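You operate a simulated robot arm through the tools that you are given. There is no shell and no other tool. Be economical: measure what you need, move in short steps, check, and stop when the job is done.

You are at the controls of a simulated two-armed robot. One attempt, no reset.

JOB
Tighten the frame in the jig, drop in both blue stop pins and clip brace P52 across it.
Fine: fence knob to tight; braces are in the jig bench's top drawer; shut it again.

The check looks at the end state, three seconds after you hand in, the way a careful person would. Anything else that was tipped, shoved, dropped, spilled or broken makes it a failure.

ROBOT AND FRAMES
Two 7-joint arms with two-finger parallel grippers on one trunk, on a base that drives. Base frame: it is fixed to the floor where the robot stands at the start and does not move with it; the origin is under the middle of the robot, x ahead of it, y to its left, z up. Readings come in cm, rad, newtons and seconds.
The left shoulder is at the start at [5, 18.7, 113.5], the right one opposite. With the tool pointing down near the work surface each hand reaches from about 10 to 52 cm from the robot's upright axis, wherever it stands, measured 20 degrees to its own side. Places, roughly: clips of the bench frame [60, -10, 90]; fence knob [50, 0, 90]; left pin hole of the jig [70, 20, 80]; right pin hole of the jig [70, -20, 80]; small frame [100, -250, 50]; top drawer of the jig bench [60, 40, 70]. Payload 3.43 kg a hand.
Tool frame (each hand has its own): the origin (TCP) lies between the finger pads and is the grasp point; the fingertips stand 3 cm ahead of it; z points along the fingers, y is the line along which they close. The gripper opens to 9.4 cm. The fingers are 2.8 cm wide and 1 cm thick; the gripper's body (5 by 9.6 cm) begins 5.5 cm behind the TCP.
Orientation is that of the tool frame in the base frame, as a unit quaternion [w, x, y, z]. With the fingers straight down and closing along the base's y, the tool's x points along the base's -x, its y along +y and its z along -z.

CONTROLS
- The arms move only by the tool apply_moves. It takes "left_deltas", "right_deltas" or both (then of equal length, played together; a hand with none holds still); each is a list of rows, each an object of numbers (a shift or turn left out is 0, a gripper value left out holds the last): "x", "y", "z": the shift along the tool's x, y, z in units of 25 mm (1.0 is 25 mm); "wx", "wy", "wz": the turn, a rotation vector about the tool's x, y, z in units of 5 degrees (1.0 is 5 degrees). In form: [{"x": .., "y": .., "z": .., "wx": .., "wy": .., "wz": ..}, ...]. A call has 1 to 12 rows; each row shifts and turns the commanded pose from where the row before left it, along the tool's axes as they then stand. "left_fingers" and "right_fingers" are, for a hand that has rows, the finger opening in cm, from 0 to 9.4, set as the call begins (left out, the last holds). A call with a number of a shift or a turn outside -1 to 1 is refused whole. Rows are played at 5 a second. More than 5 cm and 0.15 rad between two rows, or a gripper value outside its range, and nothing of the call is played. A pose out of reach is approached as far as the arm can. The call stops where the force on the tool passes 80 N (or 10 N more than at its start, if that is more) or the arm is blocked; 0.2 s more then pass. Each finger travels about 15.3 cm/s and halts on what it meets, pressing with about 26 N; the grip force reading is that of the motor and also rises with nothing between the fingers. The clock runs only during rows and for 0.2 s after the last one: add rows that do not move to give the fingers time. It gives the time, the measured TCP pose, the force on the tool (base axes), the opening and the grip force at its end, in the units of the frame above (readings bear some noise), with the torque about the TCP (base axes, N m) and any sound that the robot's microphone picked up.
- Cameras (640 x 400 px; columns grow to the right, rows downward): "scene" is now at [13.6, 2.68, 128.38]; the picture's right is [0.32, -0.95, 0.00], its down [-0.65, -0.22, -0.73] and it looks along [0.69, 0.24, -0.69] (base axes); focal length 214 px, centre (320, 200). "left" rides on the left gripper at [7.6, -1.4, -10.3] in its tool frame; the picture's right is [0.18, 0.98, 0.00], its down [-0.75, 0.14, -0.64] and it looks along [-0.63, 0.12, 0.77] (tool axes); focal length 243 px, centre (320, 200). "right" rides on the right gripper at [7.6, 1.4, -10.2] in its tool frame; the picture's right is [-0.18, 0.98, 0.00], its down [-0.75, -0.14, -0.64] and it looks along [-0.63, -0.12, 0.77] (tool axes); focal length 243 px, centre (320, 200). There is no depth. A picture from a camera that has moved, and an enlarged one, comes with that camera's place and axes in the base frame and with its lens.
- capture(camera): a new picture of that camera. No time passes.
- slide_trunk(by): slides the trunk up (or, below 0, down) by that many cm; the arms and the scene camera ride with it, the base frame stays. It gives what a move gives, with no picture.
- drive_base(legs): drives the robot by 1 to 6 legs, each [ahead, left, turn to the left] in cm, cm and rad, along the robot's own axes; the way and the turn of a leg run together, so that a leg with both is an arc; at most 150 cm and 3.142 rad a leg. The arms and the cameras ride along, it lands a little off, and it stops where it bumps. It gives what a move gives.
- pan_tilt(pan, tilt): turns the head with the scene camera to pan (to the left, within 1.396 rad either way) and tilt (down, from -0.506 to 1.204), counted from straight ahead of the robot. It gives what a move gives.
- inspect(camera, box): a new picture of the part [left, top, right, bottom] of that camera's present view, enlarged. No time passes.
- job_done(): hands the job in; it is judged then, once.

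Go step by step. Nothing tells you exact positions but the pictures and the camera data: compare them with the known pose of the tool, close in by small moves and look again before you grip or let go. The budget is 120 turns and 100 pictures, counting those below and the enlarged ones. Unless the task says otherwise, let go and move clear before handing in.

The tools are called after "Request:" by a JSON object that holds its "method" and its "body". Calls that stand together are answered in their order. apply_moves: Moves the arms, as the interface text tells. Its arguments: {"type":"object","properties":{"left_deltas":{"type":"array"},"left_fingers":{"type":"number"},"right_deltas":{"type":"array"},"right_fingers":{"type":"number"}},"required":[]} The other tools are called the same way: slide_trunk (by) slides the trunk up or down; drive_base (legs) drives the base; pan_tilt (pan, tilt) turns the head that bears the scene camera; capture (camera) takes a picture; inspect (camera, box) takes an enlarged picture of a part of a camera's view; job_done () hands the job in.

At the start:

```text
t: 0.0
left_position: [42.84, 35.81, 119.73]
left_tool_rot: [0.0, -0.001, 1.0, 0.0]
left_force: [-0.7, -0.3, 0.4]
left_torque: [-0.03, -0.01, -0.03]
left_finger_gap: 9.37
left_grip_force: 0.1
right_position: [39.41, -8.56, 126.54]
right_tool_rot: [0.0, 0.0, 1.0, -0.001]
right_force: [0.0, 0.7, 0.0]
right_torque: [0.0, 0.02, -0.02]
right_finger_gap: 9.4
right_grip_force: 0.1
trunk travel left (down, up): [-35.0, 8.2]
robot x, y, heading: [-0.26, -0.0, 0.002]
head pan, tilt: [0.332, 0.756]
```

scene: 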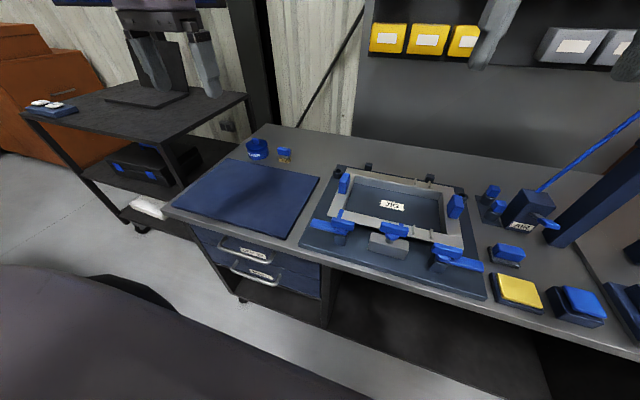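
right: 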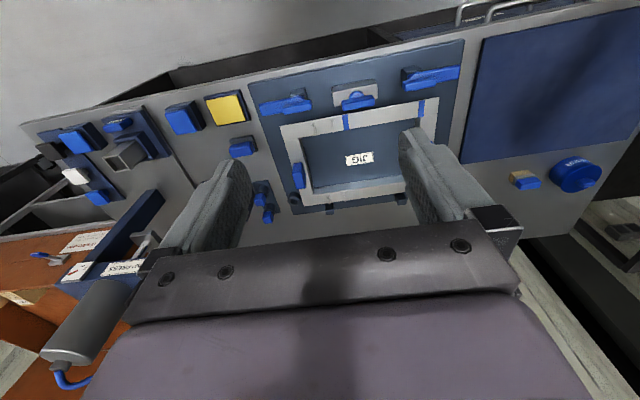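
left: 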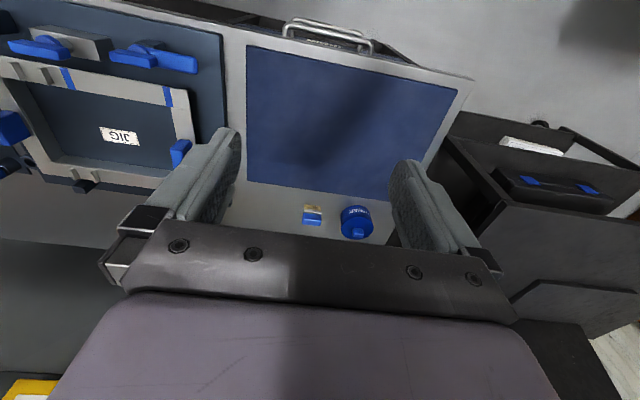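

I see the jig bench with a frame in the jig, three blue clamps/knobs at the front, and drawers on the left. I'll look closer before moving.

Request:
{"method": "inspect", "body": {"camera": "scene", "box": [290, 140, 500, 300]}}

Request:
{"method": "inspect", "body": {"camera": "scene", "box": [460, 160, 640, 340]}}

Request:
{"method": "inspect", "body": {"camera": "scene", "box": [180, 120, 340, 300]}}

```text
2.50 times, centred on (395, 220) of scene
camera zoom: at [13.6, 2.68, 128.38], right [0.32, -0.95, 0.0], down [-0.65, -0.22, -0.73], along [0.69, 0.24, -0.69], focal length 536 px, centre (132, 150)
```

zoom: 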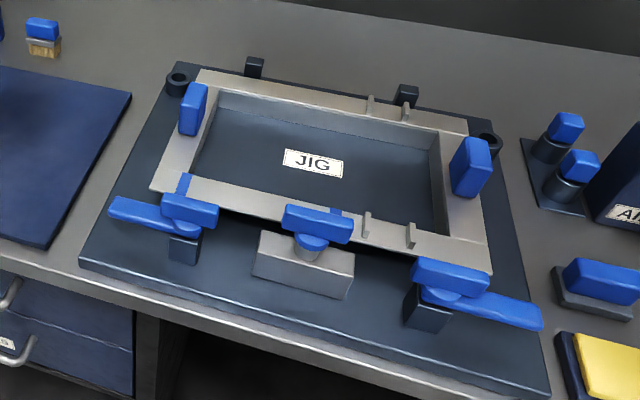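

```text
2.22 times, centred on (550, 250) of scene
camera zoom: at [13.6, 2.68, 128.38], right [0.32, -0.95, 0.0], down [-0.65, -0.22, -0.73], along [0.69, 0.24, -0.69], focal length 477 px, centre (-191, 89)
```

zoom: 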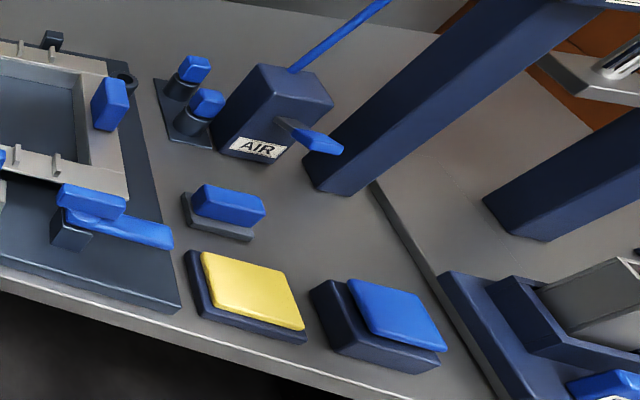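

```text
2.22 times, centred on (260, 210) of scene
camera zoom: at [13.6, 2.68, 128.38], right [0.32, -0.95, 0.0], down [-0.65, -0.22, -0.73], along [0.69, 0.24, -0.69], focal length 477 px, centre (453, 178)
```

zoom: 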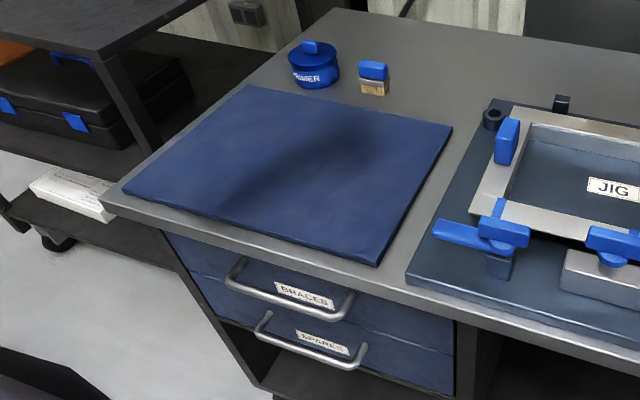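

Triangulating the JIG label gives about [65, -3, 81.5]. I'll turn the head for a straighter view of the jig and pins.

Request:
{"method": "pan_tilt", "body": {"pan": -0.15, "tilt": 0.85}}

Request:
{"method": "capture", "body": {"camera": "scene"}}

Request:
{"method": "inspect", "body": {"camera": "right", "box": [220, 40, 480, 220]}}

```text
t: 0.9
left_position: [42.8, 35.76, 119.71]
left_tool_rot: [0.0, 0.0, 1.0, 0.0]
left_force: [-0.7, -0.5, -0.3]
left_torque: [0.03, -0.04, -0.02]
left_finger_gap: 9.42
left_grip_force: 0.0
right_position: [39.4, -8.55, 126.53]
right_tool_rot: [-0.001, 0.0, 1.0, 0.0]
right_force: [0.5, -0.6, -0.4]
right_torque: [-0.01, 0.0, -0.02]
right_finger_gap: 9.42
right_grip_force: 0.0
trunk travel left (down, up): [-35.0, 8.2]
robot x, y, heading: [0.36, -0.17, -0.001]
head pan, tilt: [-0.15, 0.85]
```

```text
93 pictures are left
camera scene: at [13.51, -1.16, 127.62], right [-0.15, -0.99, 0.0], down [-0.74, 0.11, -0.66], along [0.65, -0.1, -0.75], focal length 214 px, centre (320, 200)
```

scene: 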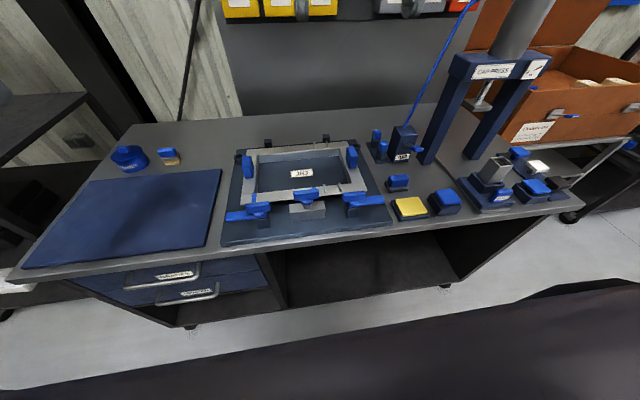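

```text
2.22 times, centred on (350, 130) of right
camera zoom: at [31.8, -7.28, 136.83], right [0.18, 0.98, 0.0], down [0.75, -0.14, 0.64], along [0.63, -0.12, -0.77], focal length 539 px, centre (253, 356)
```

zoom: 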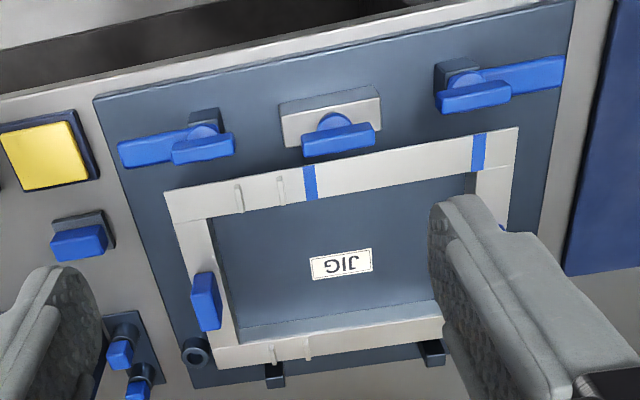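

Zooming for detail on clamps, knob and markings.

Request:
{"method": "inspect", "body": {"camera": "scene", "box": [215, 175, 325, 245]}}

Request:
{"method": "inspect", "body": {"camera": "scene", "box": [290, 120, 420, 220]}}

Request:
{"method": "inspect", "body": {"camera": "right", "box": [320, 60, 470, 140]}}

```text
5.71 times, centred on (270, 210) of scene
camera zoom: at [13.51, -1.16, 127.62], right [-0.15, -0.99, 0.0], down [-0.74, 0.11, -0.66], along [0.65, -0.1, -0.75], focal length 1226 px, centre (606, 143)
```

zoom: 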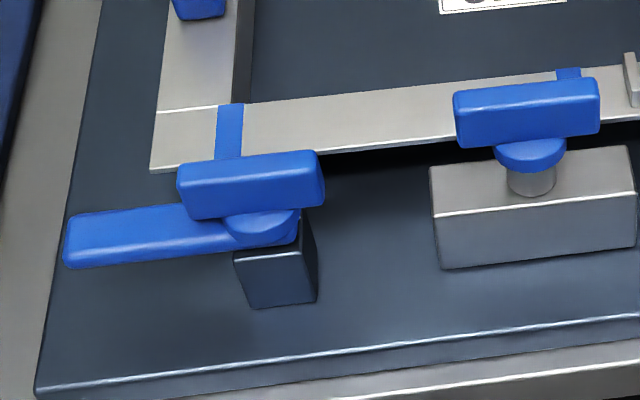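

```text
4.00 times, centred on (355, 170) of scene
camera zoom: at [13.51, -1.16, 127.62], right [-0.15, -0.99, 0.0], down [-0.74, 0.11, -0.66], along [0.65, -0.1, -0.75], focal length 858 px, centre (180, 320)
```

zoom: 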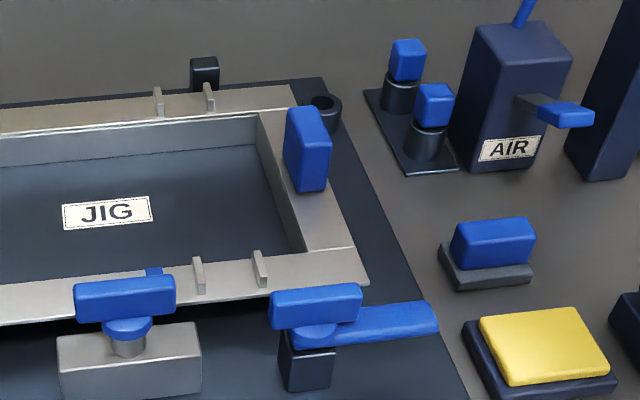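

```text
4.27 times, centred on (395, 100) of right
camera zoom: at [31.8, -7.28, 136.83], right [0.18, 0.98, 0.0], down [0.75, -0.14, 0.64], along [0.63, -0.12, -0.77], focal length 1035 px, centre (0, 627)
```

zoom: 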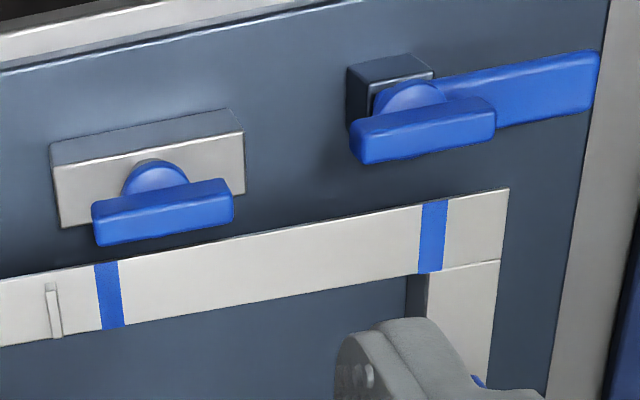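

The knob T-bar is at about [47.8, -3.1, 90.7], the right hole near [71.4, -22, 85], and the pins near x 68/75, y -30. Those are far, so I need to know how close the base can come to the bench; looking down.

Request:
{"method": "pan_tilt", "body": {"pan": 0.0, "tilt": 1.204}}

Request:
{"method": "capture", "body": {"camera": "scene"}}

```text
t: 1.8
left_position: [42.91, 35.9, 119.56]
left_tool_rot: [0.001, -0.001, 1.0, 0.0]
left_force: [1.0, 0.2, 0.3]
left_torque: [0.04, 0.03, 0.03]
left_finger_gap: 9.36
left_grip_force: 0.0
right_position: [39.37, -8.66, 126.59]
right_tool_rot: [0.0, 0.0, 1.0, 0.0]
right_force: [0.6, 0.0, -0.3]
right_torque: [0.02, 0.0, -0.01]
right_finger_gap: 9.42
right_grip_force: 0.1
trunk travel left (down, up): [-35.0, 8.2]
robot x, y, heading: [-0.16, 0.4, -0.001]
head pan, tilt: [0.0, 1.201]
```

```text
88 pictures are left
camera scene: at [11.38, 0.0, 125.25], right [0.0, -1.0, 0.0], down [-0.93, 0.0, -0.36], along [0.36, 0.0, -0.93], focal length 214 px, centre (320, 200)
```

scene: 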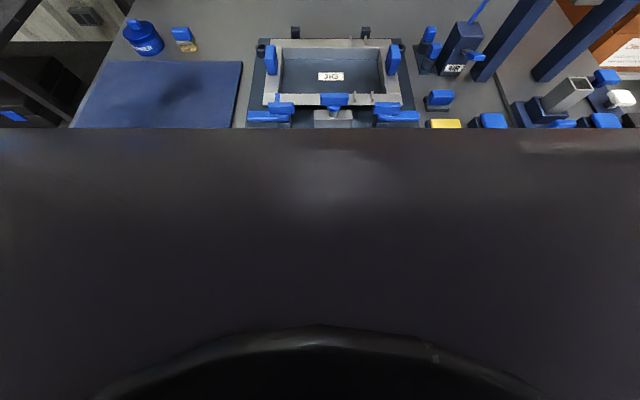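

The head's own housing blocks the steep view. I'll yaw the left hand 60° so its camera sees the base front and the bench edge.

Request:
{"method": "apply_moves", "body": {"left_deltas": [{"wz": 1}, {"wz": 1}, {"wz": 1}, {"wz": 1}, {"wz": 1}, {"wz": 1}, {"wz": 1}, {"wz": 1}, {"wz": 1}, {"wz": 1}, {"wz": 1}, {"wz": 1}]}}

Request:
{"method": "capture", "body": {"camera": "left"}}

```text
t: 4.3
left_position: [42.78, 35.86, 119.78]
left_tool_rot: [0.0, 0.5, 0.866, 0.001]
left_force: [0.0, 0.4, 0.8]
left_torque: [0.01, -0.03, 0.01]
left_finger_gap: 9.38
left_grip_force: 0.1
right_position: [39.36, -8.6, 126.58]
right_tool_rot: [0.0, 0.0, 1.0, 0.0]
right_force: [0.2, -0.1, -0.7]
right_torque: [-0.03, 0.0, -0.05]
right_finger_gap: 9.43
right_grip_force: 0.1
trunk travel left (down, up): [-35.0, 8.2]
robot x, y, heading: [0.22, -0.05, 0.002]
head pan, tilt: [0.0, 1.201]
```

```text
87 pictures are left
camera left: at [37.86, 41.75, 129.89], right [0.76, 0.65, 0.0], down [0.5, -0.58, 0.64], along [0.42, -0.49, -0.77], focal length 243 px, centre (320, 200)
```

left: 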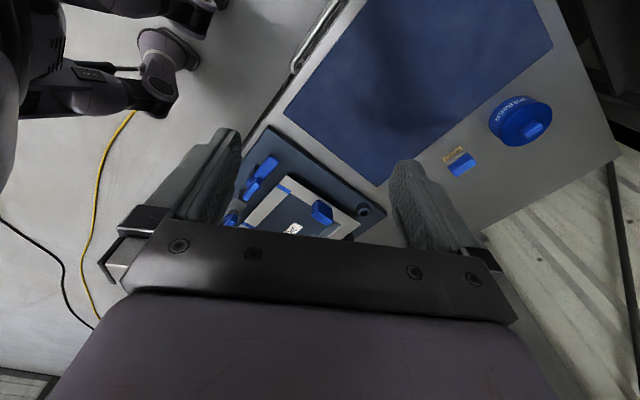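

Request:
{"method": "inspect", "body": {"camera": "left", "box": [0, 0, 340, 200]}}

```text
1.88 times, centred on (170, 100) of left
camera zoom: at [37.86, 41.75, 129.89], right [0.76, 0.65, 0.0], down [0.5, -0.58, 0.64], along [0.42, -0.49, -0.77], focal length 457 px, centre (602, 388)
```

zoom: 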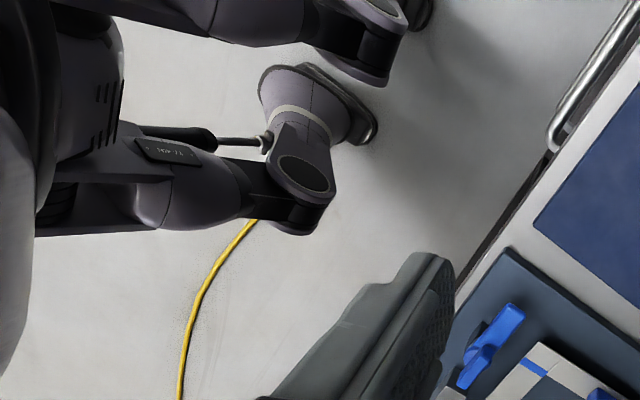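

The base's front feet reach only x≈12, so there is about 28 cm to the bench edge at x≈42. I'll bring the left hand back to its yaw and drive ahead 18 cm.

Request:
{"method": "apply_moves", "body": {"left_deltas": [{"wz": -1}, {"wz": -1}, {"wz": -1}, {"wz": -1}, {"wz": -1}, {"wz": -1}, {"wz": -1}, {"wz": -1}, {"wz": -1}, {"wz": -1}, {"wz": -1}, {"wz": -1}]}}

Request:
{"method": "drive_base", "body": {"legs": [[18, -5, 0]]}}

Request:
{"method": "pan_tilt", "body": {"pan": -0.1, "tilt": 0.85}}

Request:
{"method": "capture", "body": {"camera": "scene"}}

Request:
{"method": "capture", "body": {"camera": "right"}}

```text
t: 7.0
left_position: [43.02, 35.73, 119.76]
left_tool_rot: [0.0, -0.001, 1.0, 0.0]
left_force: [-0.4, 0.0, 0.3]
left_torque: [-0.02, -0.04, 0.01]
left_finger_gap: 9.41
left_grip_force: 0.1
right_position: [39.26, -8.67, 126.49]
right_tool_rot: [0.0, 0.0, 1.0, 0.0]
right_force: [0.0, 0.3, -0.2]
right_torque: [-0.03, -0.02, 0.02]
right_finger_gap: 9.4
right_grip_force: 0.1
trunk travel left (down, up): [-35.0, 8.2]
robot x, y, heading: [0.47, 0.03, 0.001]
head pan, tilt: [0.0, 1.201]
```

```text
t: 8.4
left_position: [54.92, 32.15, 119.7]
left_tool_rot: [-0.001, -0.005, 1.0, -0.001]
left_force: [0.5, -0.7, -0.2]
left_torque: [0.02, 0.01, 0.01]
left_finger_gap: 9.41
left_grip_force: 0.0
right_position: [51.88, -12.26, 126.45]
right_tool_rot: [0.0, -0.004, 1.0, -0.001]
right_force: [-0.1, 0.0, -0.3]
right_torque: [-0.02, -0.02, -0.01]
right_finger_gap: 9.36
right_grip_force: 0.0
trunk travel left (down, up): [-35.0, 8.2]
robot x, y, heading: [12.06, -4.15, 0.011]
head pan, tilt: [0.0, 1.201]
stopped in leg 1: the robot was blocked; the commanded pose is now the measured one
```

```text
t: 9.2
left_position: [54.94, 32.28, 119.63]
left_tool_rot: [-0.001, -0.006, 1.0, 0.0]
left_force: [0.8, -0.5, -0.5]
left_torque: [-0.01, -0.02, -0.02]
left_finger_gap: 9.39
left_grip_force: 0.0
right_position: [51.91, -12.26, 126.4]
right_tool_rot: [-0.001, -0.005, 1.0, -0.001]
right_force: [0.0, 0.7, -0.2]
right_torque: [-0.01, 0.0, -0.02]
right_finger_gap: 9.39
right_grip_force: 0.0
trunk travel left (down, up): [-35.0, 8.2]
robot x, y, heading: [12.25, -3.99, 0.007]
head pan, tilt: [-0.099, 0.85]
```

```text
85 pictures are left
camera scene: at [25.94, -4.7, 127.61], right [-0.09, -1.0, 0.0], down [-0.75, 0.07, -0.66], along [0.66, -0.06, -0.75], focal length 214 px, centre (320, 200)
```

scene: 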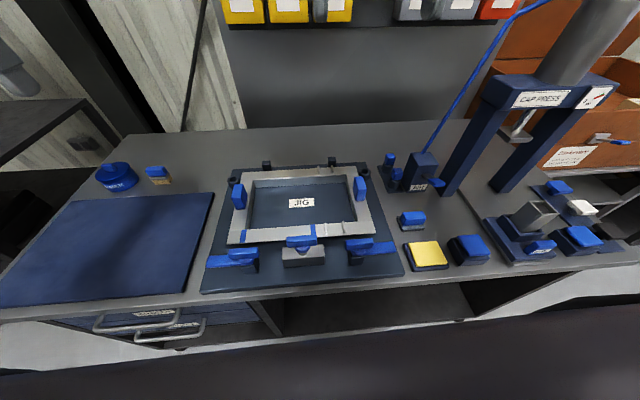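

```text
84 pictures are left
camera right: at [44.34, -11.01, 136.74], right [0.18, 0.98, 0.0], down [0.76, -0.13, 0.64], along [0.63, -0.11, -0.77], focal length 243 px, centre (320, 200)
```

right: 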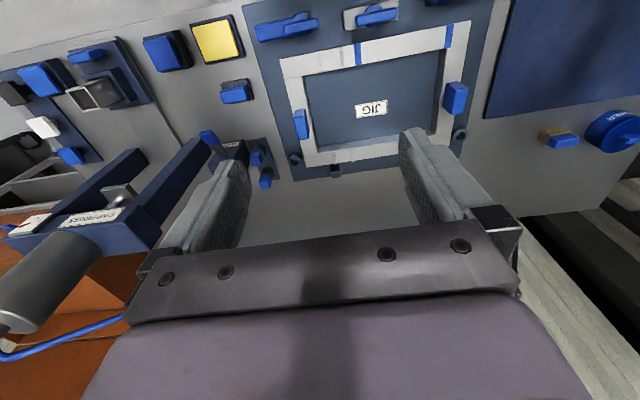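

The base stops at x≈12 (so far pins will need the robot turned sideways later). Now the knob: back off slightly, then bring the right hand over the knob with the fingers closing along x.

Request:
{"method": "drive_base", "body": {"legs": [[-1.5, 0, 0]]}}

Request:
{"method": "apply_moves", "body": {"right_deltas": [{"x": 0.3, "y": 0.92}, {"x": 0.3, "y": 0.92}, {"x": 0.3, "y": 0.92}, {"x": 0.2, "y": 0.92}, {"wz": -1}, {"wz": -1}, {"wz": -1}, {"wz": -1}, {"wz": -1}, {"wz": -1}, {"wz": -1}, {"wz": -1}], "right_fingers": 5}}

Request:
{"method": "apply_moves", "body": {"right_deltas": [{"wz": -1, "z": 0.9}, {"wz": -1, "z": 0.9}, {"wz": -1, "z": 0.9}, {"wz": -1, "z": 0.9}, {"wz": -1, "z": 0.9}, {"wz": -1, "z": 0.9}, {"wz": -1, "z": 0.9}, {"wz": -1, "z": 0.9}, {"wz": -1, "z": 0.9}, {"wz": -1, "z": 0.9}]}}

Request:
{"method": "capture", "body": {"camera": "right"}}

Request:
{"method": "capture", "body": {"camera": "scene"}}

```text
t: 10.0
left_position: [53.35, 32.19, 119.63]
left_tool_rot: [-0.001, -0.007, 1.0, 0.0]
left_force: [0.7, -0.1, 0.5]
left_torque: [-0.01, 0.01, 0.01]
left_finger_gap: 9.42
left_grip_force: 0.0
right_position: [50.37, -12.35, 126.43]
right_tool_rot: [-0.001, -0.003, 1.0, 0.0]
right_force: [-0.6, 0.0, 0.3]
right_torque: [0.01, -0.02, 0.01]
right_finger_gap: 9.39
right_grip_force: 0.0
trunk travel left (down, up): [-35.0, 8.2]
robot x, y, heading: [11.2, -4.18, 0.012]
head pan, tilt: [-0.099, 0.85]
```

```text
t: 12.6
left_position: [53.54, 32.23, 119.72]
left_tool_rot: [-0.003, -0.006, 1.0, 0.0]
left_force: [-0.7, -0.1, 0.1]
left_torque: [0.0, 0.0, 0.0]
left_finger_gap: 9.39
left_grip_force: 0.1
right_position: [47.7, -3.17, 126.45]
right_tool_rot: [0.0, -0.347, 0.938, -0.001]
right_force: [-0.4, 0.2, 0.5]
right_torque: [0.0, -0.02, -0.03]
right_finger_gap: 5.02
right_grip_force: 0.0
trunk travel left (down, up): [-35.0, 8.2]
robot x, y, heading: [10.72, -4.11, 0.014]
head pan, tilt: [-0.099, 0.85]
```

```text
t: 14.8
left_position: [53.41, 32.22, 119.6]
left_tool_rot: [-0.002, -0.006, 1.0, 0.0]
left_force: [-0.5, 0.2, 0.1]
left_torque: [0.03, 0.0, 0.03]
left_finger_gap: 9.39
left_grip_force: 0.0
right_position: [47.62, -3.12, 103.85]
right_tool_rot: [0.0, 0.711, -0.703, -0.001]
right_force: [-0.5, 0.0, 0.6]
right_torque: [0.01, 0.03, -0.02]
right_finger_gap: 4.99
right_grip_force: 0.2
trunk travel left (down, up): [-35.0, 8.2]
robot x, y, heading: [11.17, -4.04, 0.01]
head pan, tilt: [-0.099, 0.85]
```

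```text
83 pictures are left
camera right: at [46.24, -10.82, 114.07], right [-0.98, 0.17, 0.0], down [0.13, 0.76, 0.64], along [0.11, 0.63, -0.77], focal length 243 px, centre (320, 200)
```

right: 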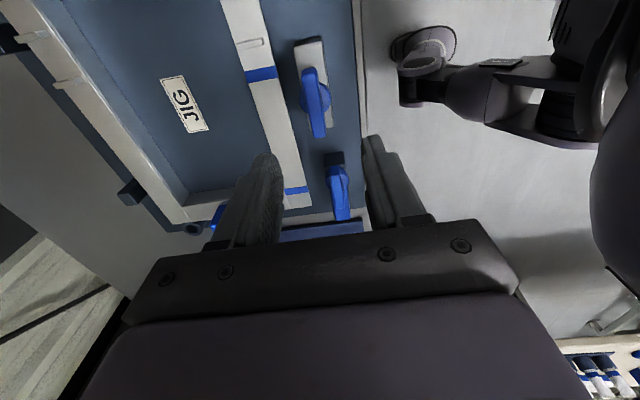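

```text
82 pictures are left
camera scene: at [24.5, -4.71, 127.62], right [-0.09, -1.0, 0.0], down [-0.75, 0.07, -0.66], along [0.66, -0.06, -0.75], focal length 214 px, centre (320, 200)
```

scene: 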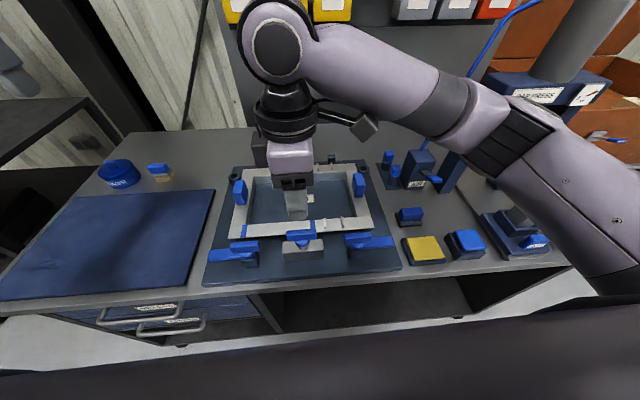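

The knob bar is directly beneath, aligned along y. A zoom to check for markings before gripping.

Request:
{"method": "inspect", "body": {"camera": "right", "box": [220, 20, 380, 230]}}

```text
1.90 times, centred on (300, 125) of right
camera zoom: at [46.24, -10.82, 114.07], right [-0.98, 0.17, 0.0], down [0.13, 0.76, 0.64], along [0.11, 0.63, -0.77], focal length 462 px, centre (358, 343)
```

zoom: 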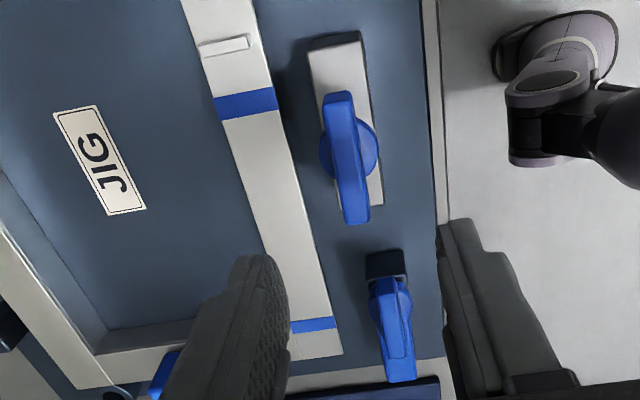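

Request:
{"method": "apply_moves", "body": {"right_deltas": [{"z": 0.9, "y": -0.16, "x": 0.05}, {"z": 0.9}, {"z": 0.9}, {"z": 0.9}, {"z": 0.7}, {"z": 0.5}, {"z": 0.2}]}}

Request:
{"method": "capture", "body": {"camera": "right"}}

Request:
{"method": "inspect", "body": {"camera": "scene", "box": [250, 150, 350, 270]}}

```text
t: 16.4
left_position: [53.4, 32.14, 119.61]
left_tool_rot: [-0.002, -0.006, 1.0, 0.0]
left_force: [-0.5, -0.2, -0.3]
left_torque: [-0.02, 0.04, -0.02]
left_finger_gap: 9.39
left_grip_force: 0.1
right_position: [47.98, -3.28, 91.39]
right_tool_rot: [0.001, 0.71, -0.704, -0.001]
right_force: [-0.8, 0.9, -1.1]
right_torque: [0.03, 0.01, 0.02]
right_finger_gap: 4.99
right_grip_force: 0.1
trunk travel left (down, up): [-35.0, 8.2]
robot x, y, heading: [10.89, -4.23, 0.009]
head pan, tilt: [-0.099, 0.85]
```

```text
80 pictures are left
camera right: at [46.72, -10.99, 101.6], right [-0.98, 0.17, 0.0], down [0.13, 0.76, 0.64], along [0.11, 0.63, -0.77], focal length 243 px, centre (320, 200)
```

right: 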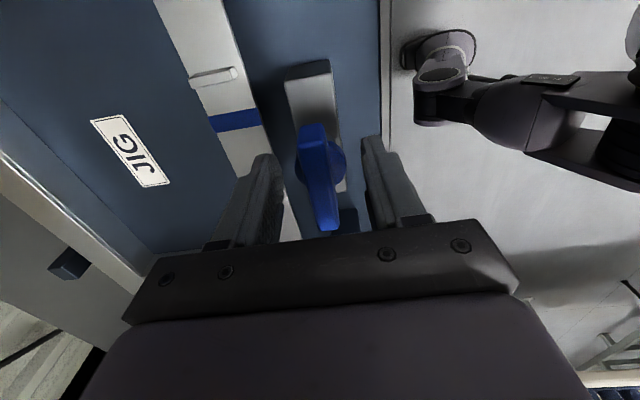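

```text
3.33 times, centred on (300, 210) of scene
camera zoom: at [24.49, -4.72, 127.62], right [-0.09, -1.0, 0.0], down [-0.75, 0.07, -0.66], along [0.66, -0.06, -0.75], focal length 715 px, centre (387, 167)
```

zoom: 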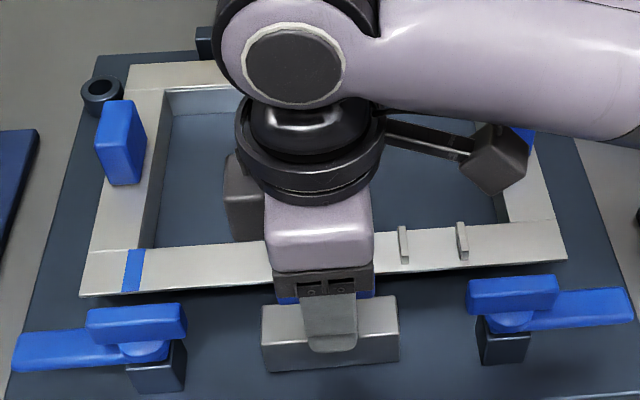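

Fingers straddle the bar. Close, then turn clockwise a little and read the torque.

Request:
{"method": "apply_moves", "body": {"right_deltas": [{}, {}, {}, {}], "right_fingers": 0.5}}

Request:
{"method": "apply_moves", "body": {"right_deltas": [{"wz": 1}, {"wz": 1}, {"wz": 1}, {"wz": 1}]}}

```text
t: 17.4
left_position: [53.49, 32.29, 119.68]
left_tool_rot: [-0.001, -0.007, 1.0, -0.001]
left_force: [-0.8, 0.4, 0.3]
left_torque: [-0.01, 0.02, 0.0]
left_finger_gap: 9.4
left_grip_force: 0.1
right_position: [48.01, -3.29, 91.47]
right_tool_rot: [0.0, 0.71, -0.704, -0.001]
right_force: [2.4, 0.1, -1.1]
right_torque: [0.16, -0.1, 0.03]
right_finger_gap: 3.13
right_grip_force: 44.9
trunk travel left (down, up): [-35.0, 8.2]
robot x, y, heading: [10.76, -4.04, 0.006]
head pan, tilt: [-0.099, 0.85]
```

```text
t: 18.4
left_position: [53.71, 32.08, 119.6]
left_tool_rot: [-0.002, -0.006, 1.0, 0.0]
left_force: [0.0, 0.0, 1.1]
left_torque: [0.01, 0.02, 0.01]
left_finger_gap: 9.41
left_grip_force: 0.1
right_position: [48.22, -3.37, 91.41]
right_tool_rot: [0.0, -0.575, 0.818, -0.001]
right_force: [23.5, 0.0, -3.1]
right_torque: [-0.02, -0.61, 0.42]
right_finger_gap: 3.12
right_grip_force: 45.0
trunk travel left (down, up): [-35.0, 8.2]
robot x, y, heading: [10.92, -3.91, 0.01]
head pan, tilt: [-0.099, 0.85]
```

Request:
{"method": "capture", "body": {"camera": "right"}}

Request:
{"method": "inspect", "body": {"camera": "scene", "box": [250, 180, 350, 270]}}

```text
78 pictures are left
camera right: at [44.42, -10.08, 101.62], right [-0.86, 0.51, 0.0], down [0.39, 0.66, 0.64], along [0.33, 0.55, -0.77], focal length 243 px, centre (320, 200)
```

right: 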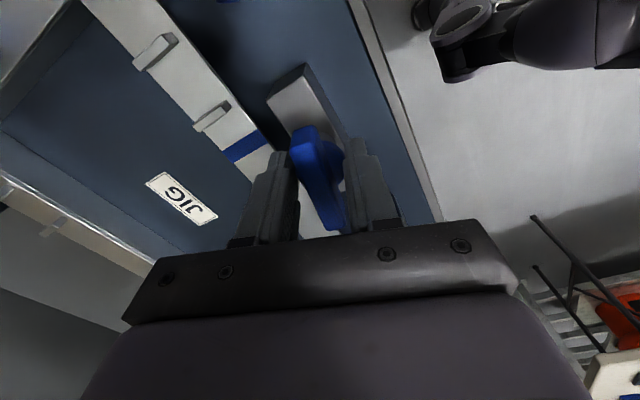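

```text
4.44 times, centred on (300, 225) of scene
camera zoom: at [24.75, -4.72, 127.58], right [-0.09, -1.0, 0.0], down [-0.75, 0.07, -0.66], along [0.66, -0.06, -0.75], focal length 953 px, centre (409, 89)
```

zoom: 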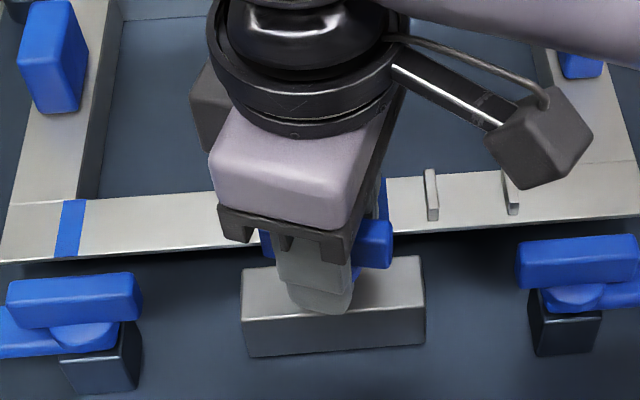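

The knob turned with the hand, but I hold the round collar below the bar. Regrip 1 cm higher on the bar itself.

Request:
{"method": "apply_moves", "body": {"right_deltas": [{}, {}, {"z": -0.2}, {"z": -0.2}, {}], "right_fingers": 4.5}}

Request:
{"method": "apply_moves", "body": {"right_deltas": [{}, {}, {}, {}], "right_fingers": 0.5}}

```text
t: 19.6
left_position: [53.48, 32.2, 119.65]
left_tool_rot: [-0.002, -0.007, 1.0, -0.001]
left_force: [1.1, 1.2, -0.5]
left_torque: [-0.02, 0.03, 0.01]
left_finger_gap: 9.39
left_grip_force: 0.0
right_position: [48.08, -3.3, 92.47]
right_tool_rot: [0.0, -0.578, 0.816, 0.0]
right_force: [-0.4, 0.6, 0.4]
right_torque: [-0.02, 0.03, 0.02]
right_finger_gap: 4.48
right_grip_force: 0.2
trunk travel left (down, up): [-35.0, 8.2]
robot x, y, heading: [10.6, -4.19, 0.012]
head pan, tilt: [-0.099, 0.85]
```

```text
t: 20.6
left_position: [53.76, 31.98, 119.52]
left_tool_rot: [-0.002, -0.006, 1.0, 0.001]
left_force: [0.2, 1.1, -0.4]
left_torque: [-0.02, 0.01, 0.02]
left_finger_gap: 9.39
left_grip_force: 0.0
right_position: [48.6, -3.66, 92.52]
right_tool_rot: [0.002, -0.575, 0.818, -0.003]
right_force: [34.2, -10.5, 14.4]
right_torque: [-1.08, 0.18, 0.42]
right_finger_gap: 1.39
right_grip_force: 44.9
trunk travel left (down, up): [-35.0, 8.2]
robot x, y, heading: [11.23, -4.33, 0.011]
head pan, tilt: [-0.099, 0.85]
```

Request:
{"method": "apply_moves", "body": {"right_deltas": [{"y": -0.12}, {"y": -0.12}, {}]}}

```text
t: 21.4
left_position: [53.44, 32.1, 119.7]
left_tool_rot: [-0.001, -0.006, 1.0, 0.001]
left_force: [0.3, 0.7, 0.3]
left_torque: [0.0, -0.02, -0.01]
left_finger_gap: 9.4
left_grip_force: 0.1
right_position: [48.58, -3.6, 92.4]
right_tool_rot: [-0.001, -0.578, 0.816, 0.0]
right_force: [9.4, -8.2, 6.6]
right_torque: [0.04, -0.66, 0.15]
right_finger_gap: 1.39
right_grip_force: 45.2
trunk travel left (down, up): [-35.0, 8.2]
robot x, y, heading: [10.56, -3.98, 0.011]
head pan, tilt: [-0.099, 0.85]
```

Request:
{"method": "apply_moves", "body": {"right_deltas": [{"wz": 1}, {"wz": 1}, {"wz": 1}, {"wz": 1}, {"wz": 1}, {"wz": 1}]}}

Request:
{"method": "inspect", "body": {"camera": "right", "box": [160, 40, 480, 240]}}

```text
t: 22.8
left_position: [53.81, 32.13, 119.5]
left_tool_rot: [-0.004, -0.006, 1.0, 0.0]
left_force: [-0.5, -0.2, 0.5]
left_torque: [-0.02, -0.02, 0.03]
left_finger_gap: 9.4
left_grip_force: 0.0
right_position: [49.26, -3.54, 92.41]
right_tool_rot: [0.004, -0.342, 0.94, -0.002]
right_force: [44.5, -2.5, 5.9]
right_torque: [0.43, -0.51, 0.64]
right_finger_gap: 1.37
right_grip_force: 44.9
trunk travel left (down, up): [-35.0, 8.2]
robot x, y, heading: [10.74, -4.26, 0.013]
head pan, tilt: [-0.099, 0.85]
```

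```text
2.00 times, centred on (320, 140) of right
camera zoom: at [42.38, -7.41, 102.63], right [-0.49, 0.87, 0.0], down [0.66, 0.38, 0.65], along [0.57, 0.31, -0.76], focal length 485 px, centre (320, 320)
```

zoom: 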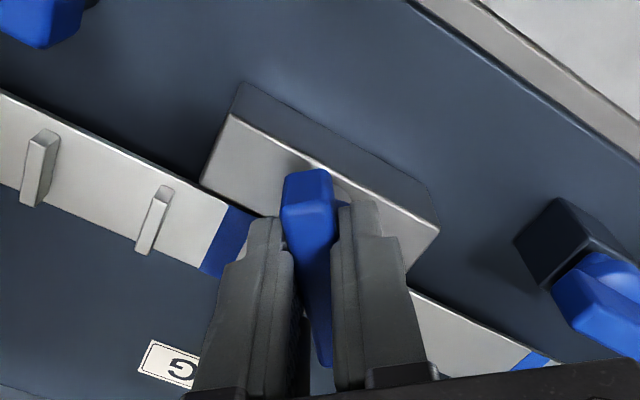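

The fence slides toward the frame as the knob turns, so clockwise is tightening. I'll follow it in +x while turning on.

Request:
{"method": "apply_moves", "body": {"right_deltas": [{"x": -0.21, "y": -0.18}, {"wz": 1, "x": -0.04, "y": -0.03}, {"wz": 1, "x": -0.04, "y": -0.025}, {"wz": 1, "x": -0.04, "y": -0.02}, {"wz": 1, "x": -0.045, "y": -0.015}]}}

```text
t: 24.0
left_position: [53.57, 32.27, 119.6]
left_tool_rot: [-0.003, -0.006, 1.0, 0.0]
left_force: [0.1, 0.8, 0.6]
left_torque: [-0.03, -0.02, 0.0]
left_finger_gap: 9.36
left_grip_force: 0.0
right_position: [49.7, -3.29, 92.6]
right_tool_rot: [0.0, -0.177, 0.984, 0.001]
right_force: [18.1, 4.0, 2.9]
right_torque: [0.12, -0.62, 0.48]
right_finger_gap: 1.39
right_grip_force: 44.8
trunk travel left (down, up): [-35.0, 8.2]
robot x, y, heading: [10.88, -4.31, 0.007]
head pan, tilt: [-0.099, 0.85]
```

Request:
{"method": "apply_moves", "body": {"right_deltas": [{"x": -0.08, "y": -0.03}, {"wz": 1, "x": -0.045, "y": -0.012}, {"wz": 1, "x": -0.045, "y": -0.008}, {"wz": 1, "x": -0.045}, {"wz": 1, "x": -0.045}]}}

Request:
{"method": "inspect", "body": {"camera": "scene", "box": [220, 150, 380, 280]}}

Request:
{"method": "capture", "body": {"camera": "right"}}

```text
t: 25.2
left_position: [53.57, 32.43, 119.67]
left_tool_rot: [-0.002, -0.007, 1.0, -0.001]
left_force: [0.0, -0.1, 0.7]
left_torque: [0.01, -0.02, -0.02]
left_finger_gap: 9.42
left_grip_force: 0.1
right_position: [50.51, -3.07, 92.39]
right_tool_rot: [0.0, -0.004, 1.0, 0.002]
right_force: [14.7, 18.9, -0.9]
right_torque: [-0.02, -0.16, 0.58]
right_finger_gap: 1.36
right_grip_force: 44.7
trunk travel left (down, up): [-35.0, 8.2]
robot x, y, heading: [11.29, -4.19, 0.009]
head pan, tilt: [-0.099, 0.85]
```

```text
3.08 times, centred on (300, 215) of scene
camera zoom: at [24.66, -4.5, 127.59], right [-0.09, -1.0, 0.0], down [-0.75, 0.06, -0.66], along [0.66, -0.06, -0.75], focal length 660 px, centre (382, 154)
```

zoom: 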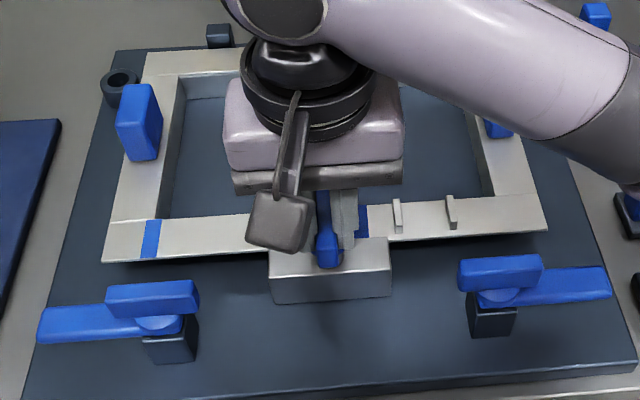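

```text
74 pictures are left
camera right: at [42.87, -1.81, 102.7], right [0.18, 0.98, 0.0], down [0.76, -0.14, 0.64], along [0.63, -0.11, -0.77], focal length 243 px, centre (320, 200)
```

right: 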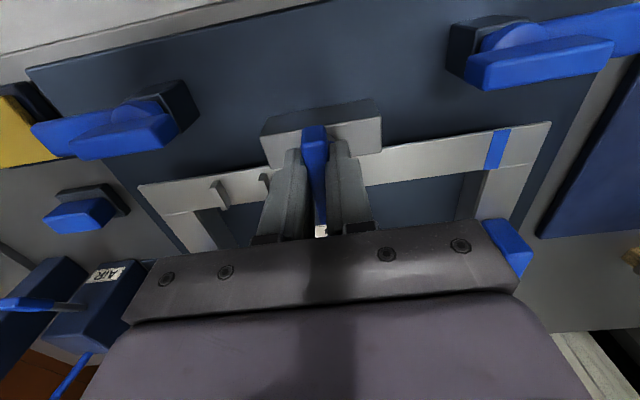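

90° turned and the fence now looks against the frame; keep turning until it stops.

Request:
{"method": "apply_moves", "body": {"right_deltas": [{"x": -0.1, "y": 0.12}, {"wz": 1, "x": -0.04}, {"wz": 1, "x": -0.04}, {"wz": 1, "x": -0.03}]}}

```text
t: 26.2
left_position: [53.55, 32.25, 119.6]
left_tool_rot: [-0.002, -0.006, 1.0, -0.001]
left_force: [1.0, 0.7, 0.3]
left_torque: [0.01, 0.0, 0.0]
left_finger_gap: 9.41
left_grip_force: 0.1
right_position: [51.02, -2.7, 92.45]
right_tool_rot: [-0.001, 0.126, 0.992, 0.0]
right_force: [10.6, 13.9, -1.7]
right_torque: [0.37, 0.62, 1.18]
right_finger_gap: 1.34
right_grip_force: 45.3
trunk travel left (down, up): [-35.0, 8.2]
robot x, y, heading: [10.9, -3.67, 0.007]
head pan, tilt: [-0.099, 0.85]
```

Request:
{"method": "apply_moves", "body": {"right_deltas": [{"wz": 1, "y": 0.05, "x": -0.05}, {"wz": 1, "y": 0.05, "x": -0.03}, {"wz": 1}]}}

Request:
{"method": "capture", "body": {"camera": "right"}}

```text
t: 27.0
left_position: [53.45, 32.15, 119.64]
left_tool_rot: [-0.001, -0.005, 1.0, 0.0]
left_force: [1.0, -0.5, -0.4]
left_torque: [-0.01, -0.03, -0.01]
left_finger_gap: 9.39
left_grip_force: 0.0
right_position: [51.1, -2.82, 92.41]
right_tool_rot: [-0.001, 0.253, 0.967, -0.003]
right_force: [-4.0, 5.3, -5.5]
right_torque: [0.39, 0.45, 1.84]
right_finger_gap: 2.16
right_grip_force: 45.4
trunk travel left (down, up): [-35.0, 8.2]
robot x, y, heading: [10.76, -4.04, 0.012]
head pan, tilt: [-0.099, 0.85]
```

```text
73 pictures are left
camera right: at [45.17, 2.07, 102.7], right [0.64, 0.77, 0.0], down [0.59, -0.49, 0.64], along [0.49, -0.41, -0.77], focal length 243 px, centre (320, 200)
```

right: 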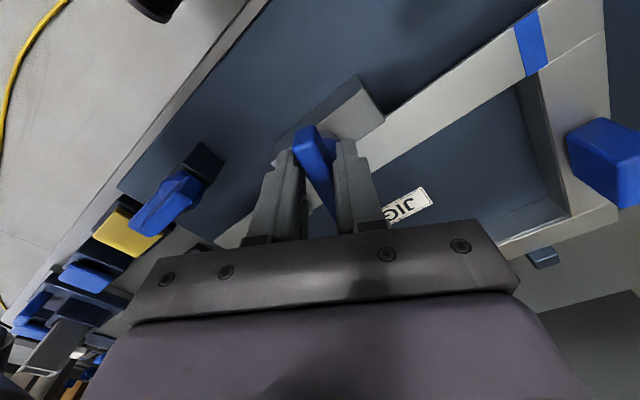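

The knob has hit its stop (fingers are twisting on the bar). Release, rise and check.

Request:
{"method": "apply_moves", "body": {"right_deltas": [{"wz": -1}, {"wz": -1}, {}, {"z": -0.8}, {"z": -1}, {"z": -1}, {"z": -1}, {"z": -1}, {"z": -1}], "right_fingers": 5}}

Request:
{"method": "capture", "body": {"camera": "right"}}

Request:
{"method": "inspect", "body": {"camera": "scene", "box": [220, 150, 380, 280]}}

```text
t: 29.0
left_position: [53.46, 32.12, 119.68]
left_tool_rot: [-0.001, -0.007, 1.0, 0.0]
left_force: [0.3, -0.6, 0.2]
left_torque: [-0.01, 0.02, 0.02]
left_finger_gap: 9.42
left_grip_force: 0.0
right_position: [50.99, -2.99, 106.71]
right_tool_rot: [-0.001, 0.169, 0.986, -0.001]
right_force: [-0.5, 0.2, 0.5]
right_torque: [-0.01, -0.03, -0.04]
right_finger_gap: 5.0
right_grip_force: 0.1
trunk travel left (down, up): [-35.0, 8.2]
robot x, y, heading: [10.68, -4.12, 0.01]
head pan, tilt: [-0.099, 0.85]
```

```text
72 pictures are left
camera right: at [44.34, 0.89, 117.13], right [0.5, 0.86, 0.0], down [0.66, -0.38, 0.64], along [0.55, -0.32, -0.77], focal length 243 px, centre (320, 200)
```

right: 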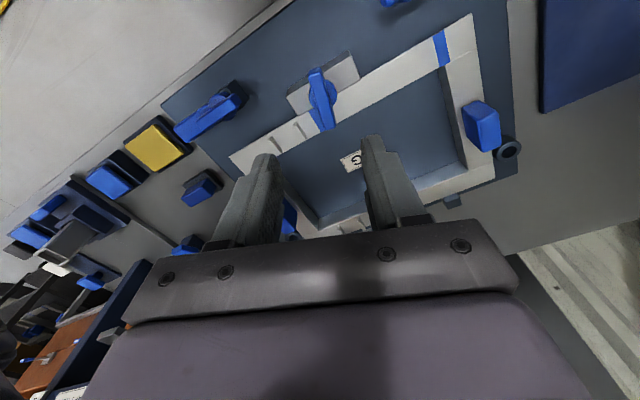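

```text
3.08 times, centred on (300, 215) of scene
camera zoom: at [24.46, -4.7, 127.61], right [-0.09, -1.0, 0.0], down [-0.75, 0.07, -0.66], along [0.66, -0.06, -0.75], focal length 660 px, centre (382, 154)
```

zoom: 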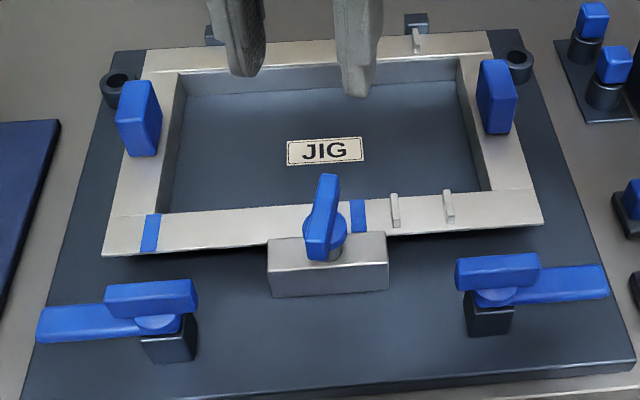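

The knob is turned, and the fence presses the frame square against the rear stops. Next: raise the right hand, back off, turn left 60° so the right shoulder faces the pins.

Request:
{"method": "apply_moves", "body": {"right_deltas": [{"wz": -1, "z": -1}, {"wz": -1, "z": -1}, {"wz": -1, "z": -1}, {"wz": -1, "z": -1}, {"z": -1}, {"z": -1}]}}

Request:
{"method": "drive_base", "body": {"legs": [[-8, 0, 0], [0, 0, 1.05]]}}

Request:
{"method": "drive_base", "body": {"legs": [[-14, -8, 0]]}}

Request:
{"method": "pan_tilt", "body": {"pan": -1.05, "tilt": 0.8}}

Request:
{"method": "capture", "body": {"camera": "scene"}}

```text
t: 30.4
left_position: [53.39, 32.23, 119.71]
left_tool_rot: [-0.001, -0.006, 1.0, 0.0]
left_force: [0.4, -0.7, -1.0]
left_torque: [0.01, 0.0, 0.02]
left_finger_gap: 9.42
left_grip_force: 0.0
right_position: [51.46, -3.0, 121.96]
right_tool_rot: [-0.001, -0.005, 1.0, 0.0]
right_force: [0.2, 0.2, 0.2]
right_torque: [0.0, -0.02, -0.02]
right_finger_gap: 5.0
right_grip_force: 0.1
trunk travel left (down, up): [-35.0, 8.2]
robot x, y, heading: [10.47, -3.88, 0.01]
head pan, tilt: [-0.099, 0.85]
```

```text
t: 34.2
left_position: [-8.42, 50.77, 119.66]
left_tool_rot: [-0.001, -0.515, 0.857, 0.0]
left_force: [-0.6, 0.2, 0.3]
left_torque: [0.0, -0.02, 0.02]
left_finger_gap: 9.4
left_grip_force: 0.0
right_position: [21.44, 32.09, 121.94]
right_tool_rot: [-0.001, -0.513, 0.859, 0.0]
right_force: [0.2, 0.2, 0.0]
right_torque: [0.01, -0.01, -0.02]
right_finger_gap: 5.0
right_grip_force: 0.1
trunk travel left (down, up): [-35.0, 8.2]
robot x, y, heading: [3.06, -3.9, 1.079]
head pan, tilt: [-0.099, 0.85]
```

```text
t: 35.6
left_position: [-7.91, 34.35, 119.59]
left_tool_rot: [0.0, -0.515, 0.857, -0.001]
left_force: [-0.7, -0.7, 0.0]
left_torque: [0.04, 0.02, 0.0]
left_finger_gap: 9.39
left_grip_force: 0.0
right_position: [21.96, 15.85, 121.99]
right_tool_rot: [-0.001, -0.513, 0.858, 0.0]
right_force: [0.0, 0.1, 0.4]
right_torque: [0.0, 0.03, -0.02]
right_finger_gap: 4.99
right_grip_force: 0.0
trunk travel left (down, up): [-35.0, 8.2]
robot x, y, heading: [3.15, -20.16, 1.086]
head pan, tilt: [-0.099, 0.85]
```

```text
t: 36.8
left_position: [-7.88, 34.58, 119.68]
left_tool_rot: [-0.002, -0.515, 0.857, -0.001]
left_force: [-0.6, 0.8, -0.6]
left_torque: [0.0, 0.03, 0.04]
left_finger_gap: 9.41
left_grip_force: 0.1
right_position: [21.93, 15.84, 121.97]
right_tool_rot: [0.0, -0.513, 0.858, 0.0]
right_force: [-0.3, -0.3, 0.2]
right_torque: [0.01, 0.01, -0.06]
right_finger_gap: 5.01
right_grip_force: 0.1
trunk travel left (down, up): [-35.0, 8.2]
robot x, y, heading: [3.71, -20.27, 1.078]
head pan, tilt: [-1.051, 0.799]
```

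```text
70 pictures are left
camera scene: at [14.27, -14.77, 128.02], right [0.03, -1.0, 0.0], down [-0.72, -0.02, -0.7], along [0.7, 0.02, -0.72], focal length 214 px, centre (320, 200)
```

scene: 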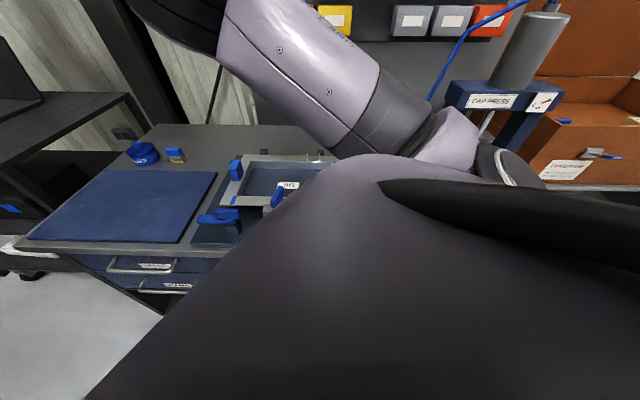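

The shoulder now hides the pins from the head camera, so I'll use the hand camera. Approach the bench to x≈12.

Request:
{"method": "drive_base", "body": {"legs": [[3.8, -7.1, 0]]}}

```text
t: 38.1
left_position: [0.09, 34.54, 119.65]
left_tool_rot: [-0.001, -0.515, 0.857, -0.002]
left_force: [-0.1, -0.2, 0.9]
left_torque: [0.0, 0.0, 0.01]
left_finger_gap: 9.42
left_grip_force: 0.0
right_position: [29.93, 16.06, 121.94]
right_tool_rot: [-0.001, -0.514, 0.858, -0.001]
right_force: [-0.8, 0.1, -0.2]
right_torque: [-0.02, 0.0, 0.01]
right_finger_gap: 5.02
right_grip_force: 0.1
trunk travel left (down, up): [-35.0, 8.2]
robot x, y, heading: [11.67, -20.11, 1.081]
head pan, tilt: [-1.051, 0.799]
```

Request:
{"method": "apply_moves", "body": {"right_deltas": [{"x": 0.85, "y": -1}, {"x": 0.85, "y": -1}, {"x": 0.85, "y": -1}, {"x": 0.85, "y": -1}, {"x": 0.85, "y": -1}, {"x": 0.85, "y": -1}, {"x": 0.85, "y": -1}, {"x": 0.85, "y": -1}, {"x": 0.85, "y": -1}, {"x": 0.85, "y": -1}, {"x": 0.85, "y": -1}, {"x": 0.85, "y": -1}]}}

Request:
{"method": "apply_moves", "body": {"right_deltas": [{"y": -1}, {"y": -1}, {"y": -1}, {"y": -0.9}, {"wz": 1, "z": 0.4}, {"wz": 1, "z": 0.4}, {"wz": 1, "z": 0.4}, {"wz": 1, "z": 0.4}, {"wz": 1, "z": 0.4}, {"wz": 1, "z": 0.4}, {"wz": 1, "z": 0.4}, {"wz": 1, "z": 0.4}]}}

Request:
{"method": "capture", "body": {"camera": "right"}}

```text
t: 40.7
left_position: [-0.08, 34.69, 119.63]
left_tool_rot: [-0.001, -0.515, 0.857, -0.001]
left_force: [-1.0, -0.6, 0.3]
left_torque: [0.01, -0.01, 0.02]
left_finger_gap: 9.4
left_grip_force: 0.0
right_position: [43.15, -19.25, 121.41]
right_tool_rot: [-0.002, -0.515, 0.857, 0.0]
right_force: [0.8, 0.3, 0.6]
right_torque: [-0.02, -0.03, 0.0]
right_finger_gap: 4.99
right_grip_force: 0.1
right hand out of reach, approached as far as the arm can: row 12
trunk travel left (down, up): [-35.0, 8.2]
robot x, y, heading: [11.43, -20.12, 1.077]
head pan, tilt: [-1.051, 0.799]
```

```text
t: 43.3
left_position: [-0.07, 34.51, 119.7]
left_tool_rot: [-0.002, -0.515, 0.857, -0.002]
left_force: [-0.2, -0.4, -0.1]
left_torque: [0.01, 0.02, 0.0]
left_finger_gap: 9.42
left_grip_force: 0.1
right_position: [47.02, -17.74, 110.66]
right_tool_rot: [-0.002, -0.189, 0.982, -0.002]
right_force: [0.0, 0.2, 0.2]
right_torque: [0.0, 0.03, -0.02]
right_finger_gap: 4.98
right_grip_force: 0.1
right hand out of reach, approached as far as the arm can: row 1, 2, 3, 4, 11, 12
trunk travel left (down, up): [-35.0, 8.2]
robot x, y, heading: [11.54, -20.35, 1.078]
head pan, tilt: [-1.051, 0.799]
```

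```text
69 pictures are left
camera right: at [39.37, -19.25, 121.03], right [-0.19, 0.98, 0.0], down [0.75, 0.15, 0.64], along [0.63, 0.12, -0.77], focal length 243 px, centre (320, 200)
```

right: 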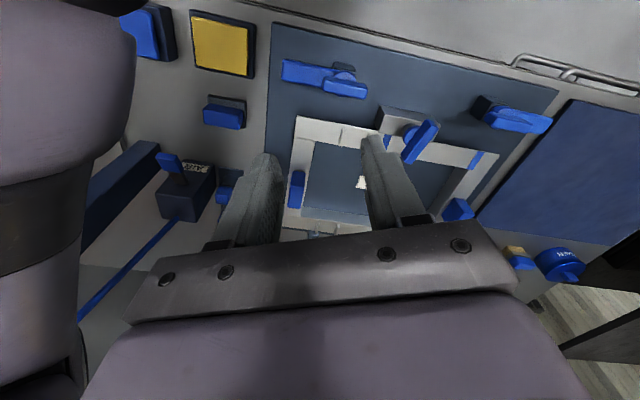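

That stall was likely from passing too close to the shoulder, not too far. Try moving the hand straight out (+x).

Request:
{"method": "apply_moves", "body": {"right_deltas": [{"x": -0.93, "y": -0.37}, {"x": -0.93, "y": -0.37}, {"x": -0.93, "y": -0.37}, {"x": -0.93, "y": -0.37}, {"x": -0.93, "y": -0.37}]}}

```text
t: 44.5
left_position: [0.02, 34.54, 119.84]
left_tool_rot: [-0.001, -0.515, 0.857, -0.001]
left_force: [0.1, -0.6, 0.3]
left_torque: [-0.01, -0.01, 0.03]
left_finger_gap: 9.41
left_grip_force: 0.0
right_position: [56.96, -14.73, 110.3]
right_tool_rot: [0.0, -0.19, 0.982, -0.002]
right_force: [0.9, 0.4, -0.3]
right_torque: [-0.01, 0.05, -0.03]
right_finger_gap: 5.01
right_grip_force: 0.1
right hand out of reach, approached as far as the arm can: row 1, 2, 3, 4, 5
trunk travel left (down, up): [-35.0, 8.2]
robot x, y, heading: [11.08, -19.89, 1.08]
head pan, tilt: [-1.051, 0.799]
```

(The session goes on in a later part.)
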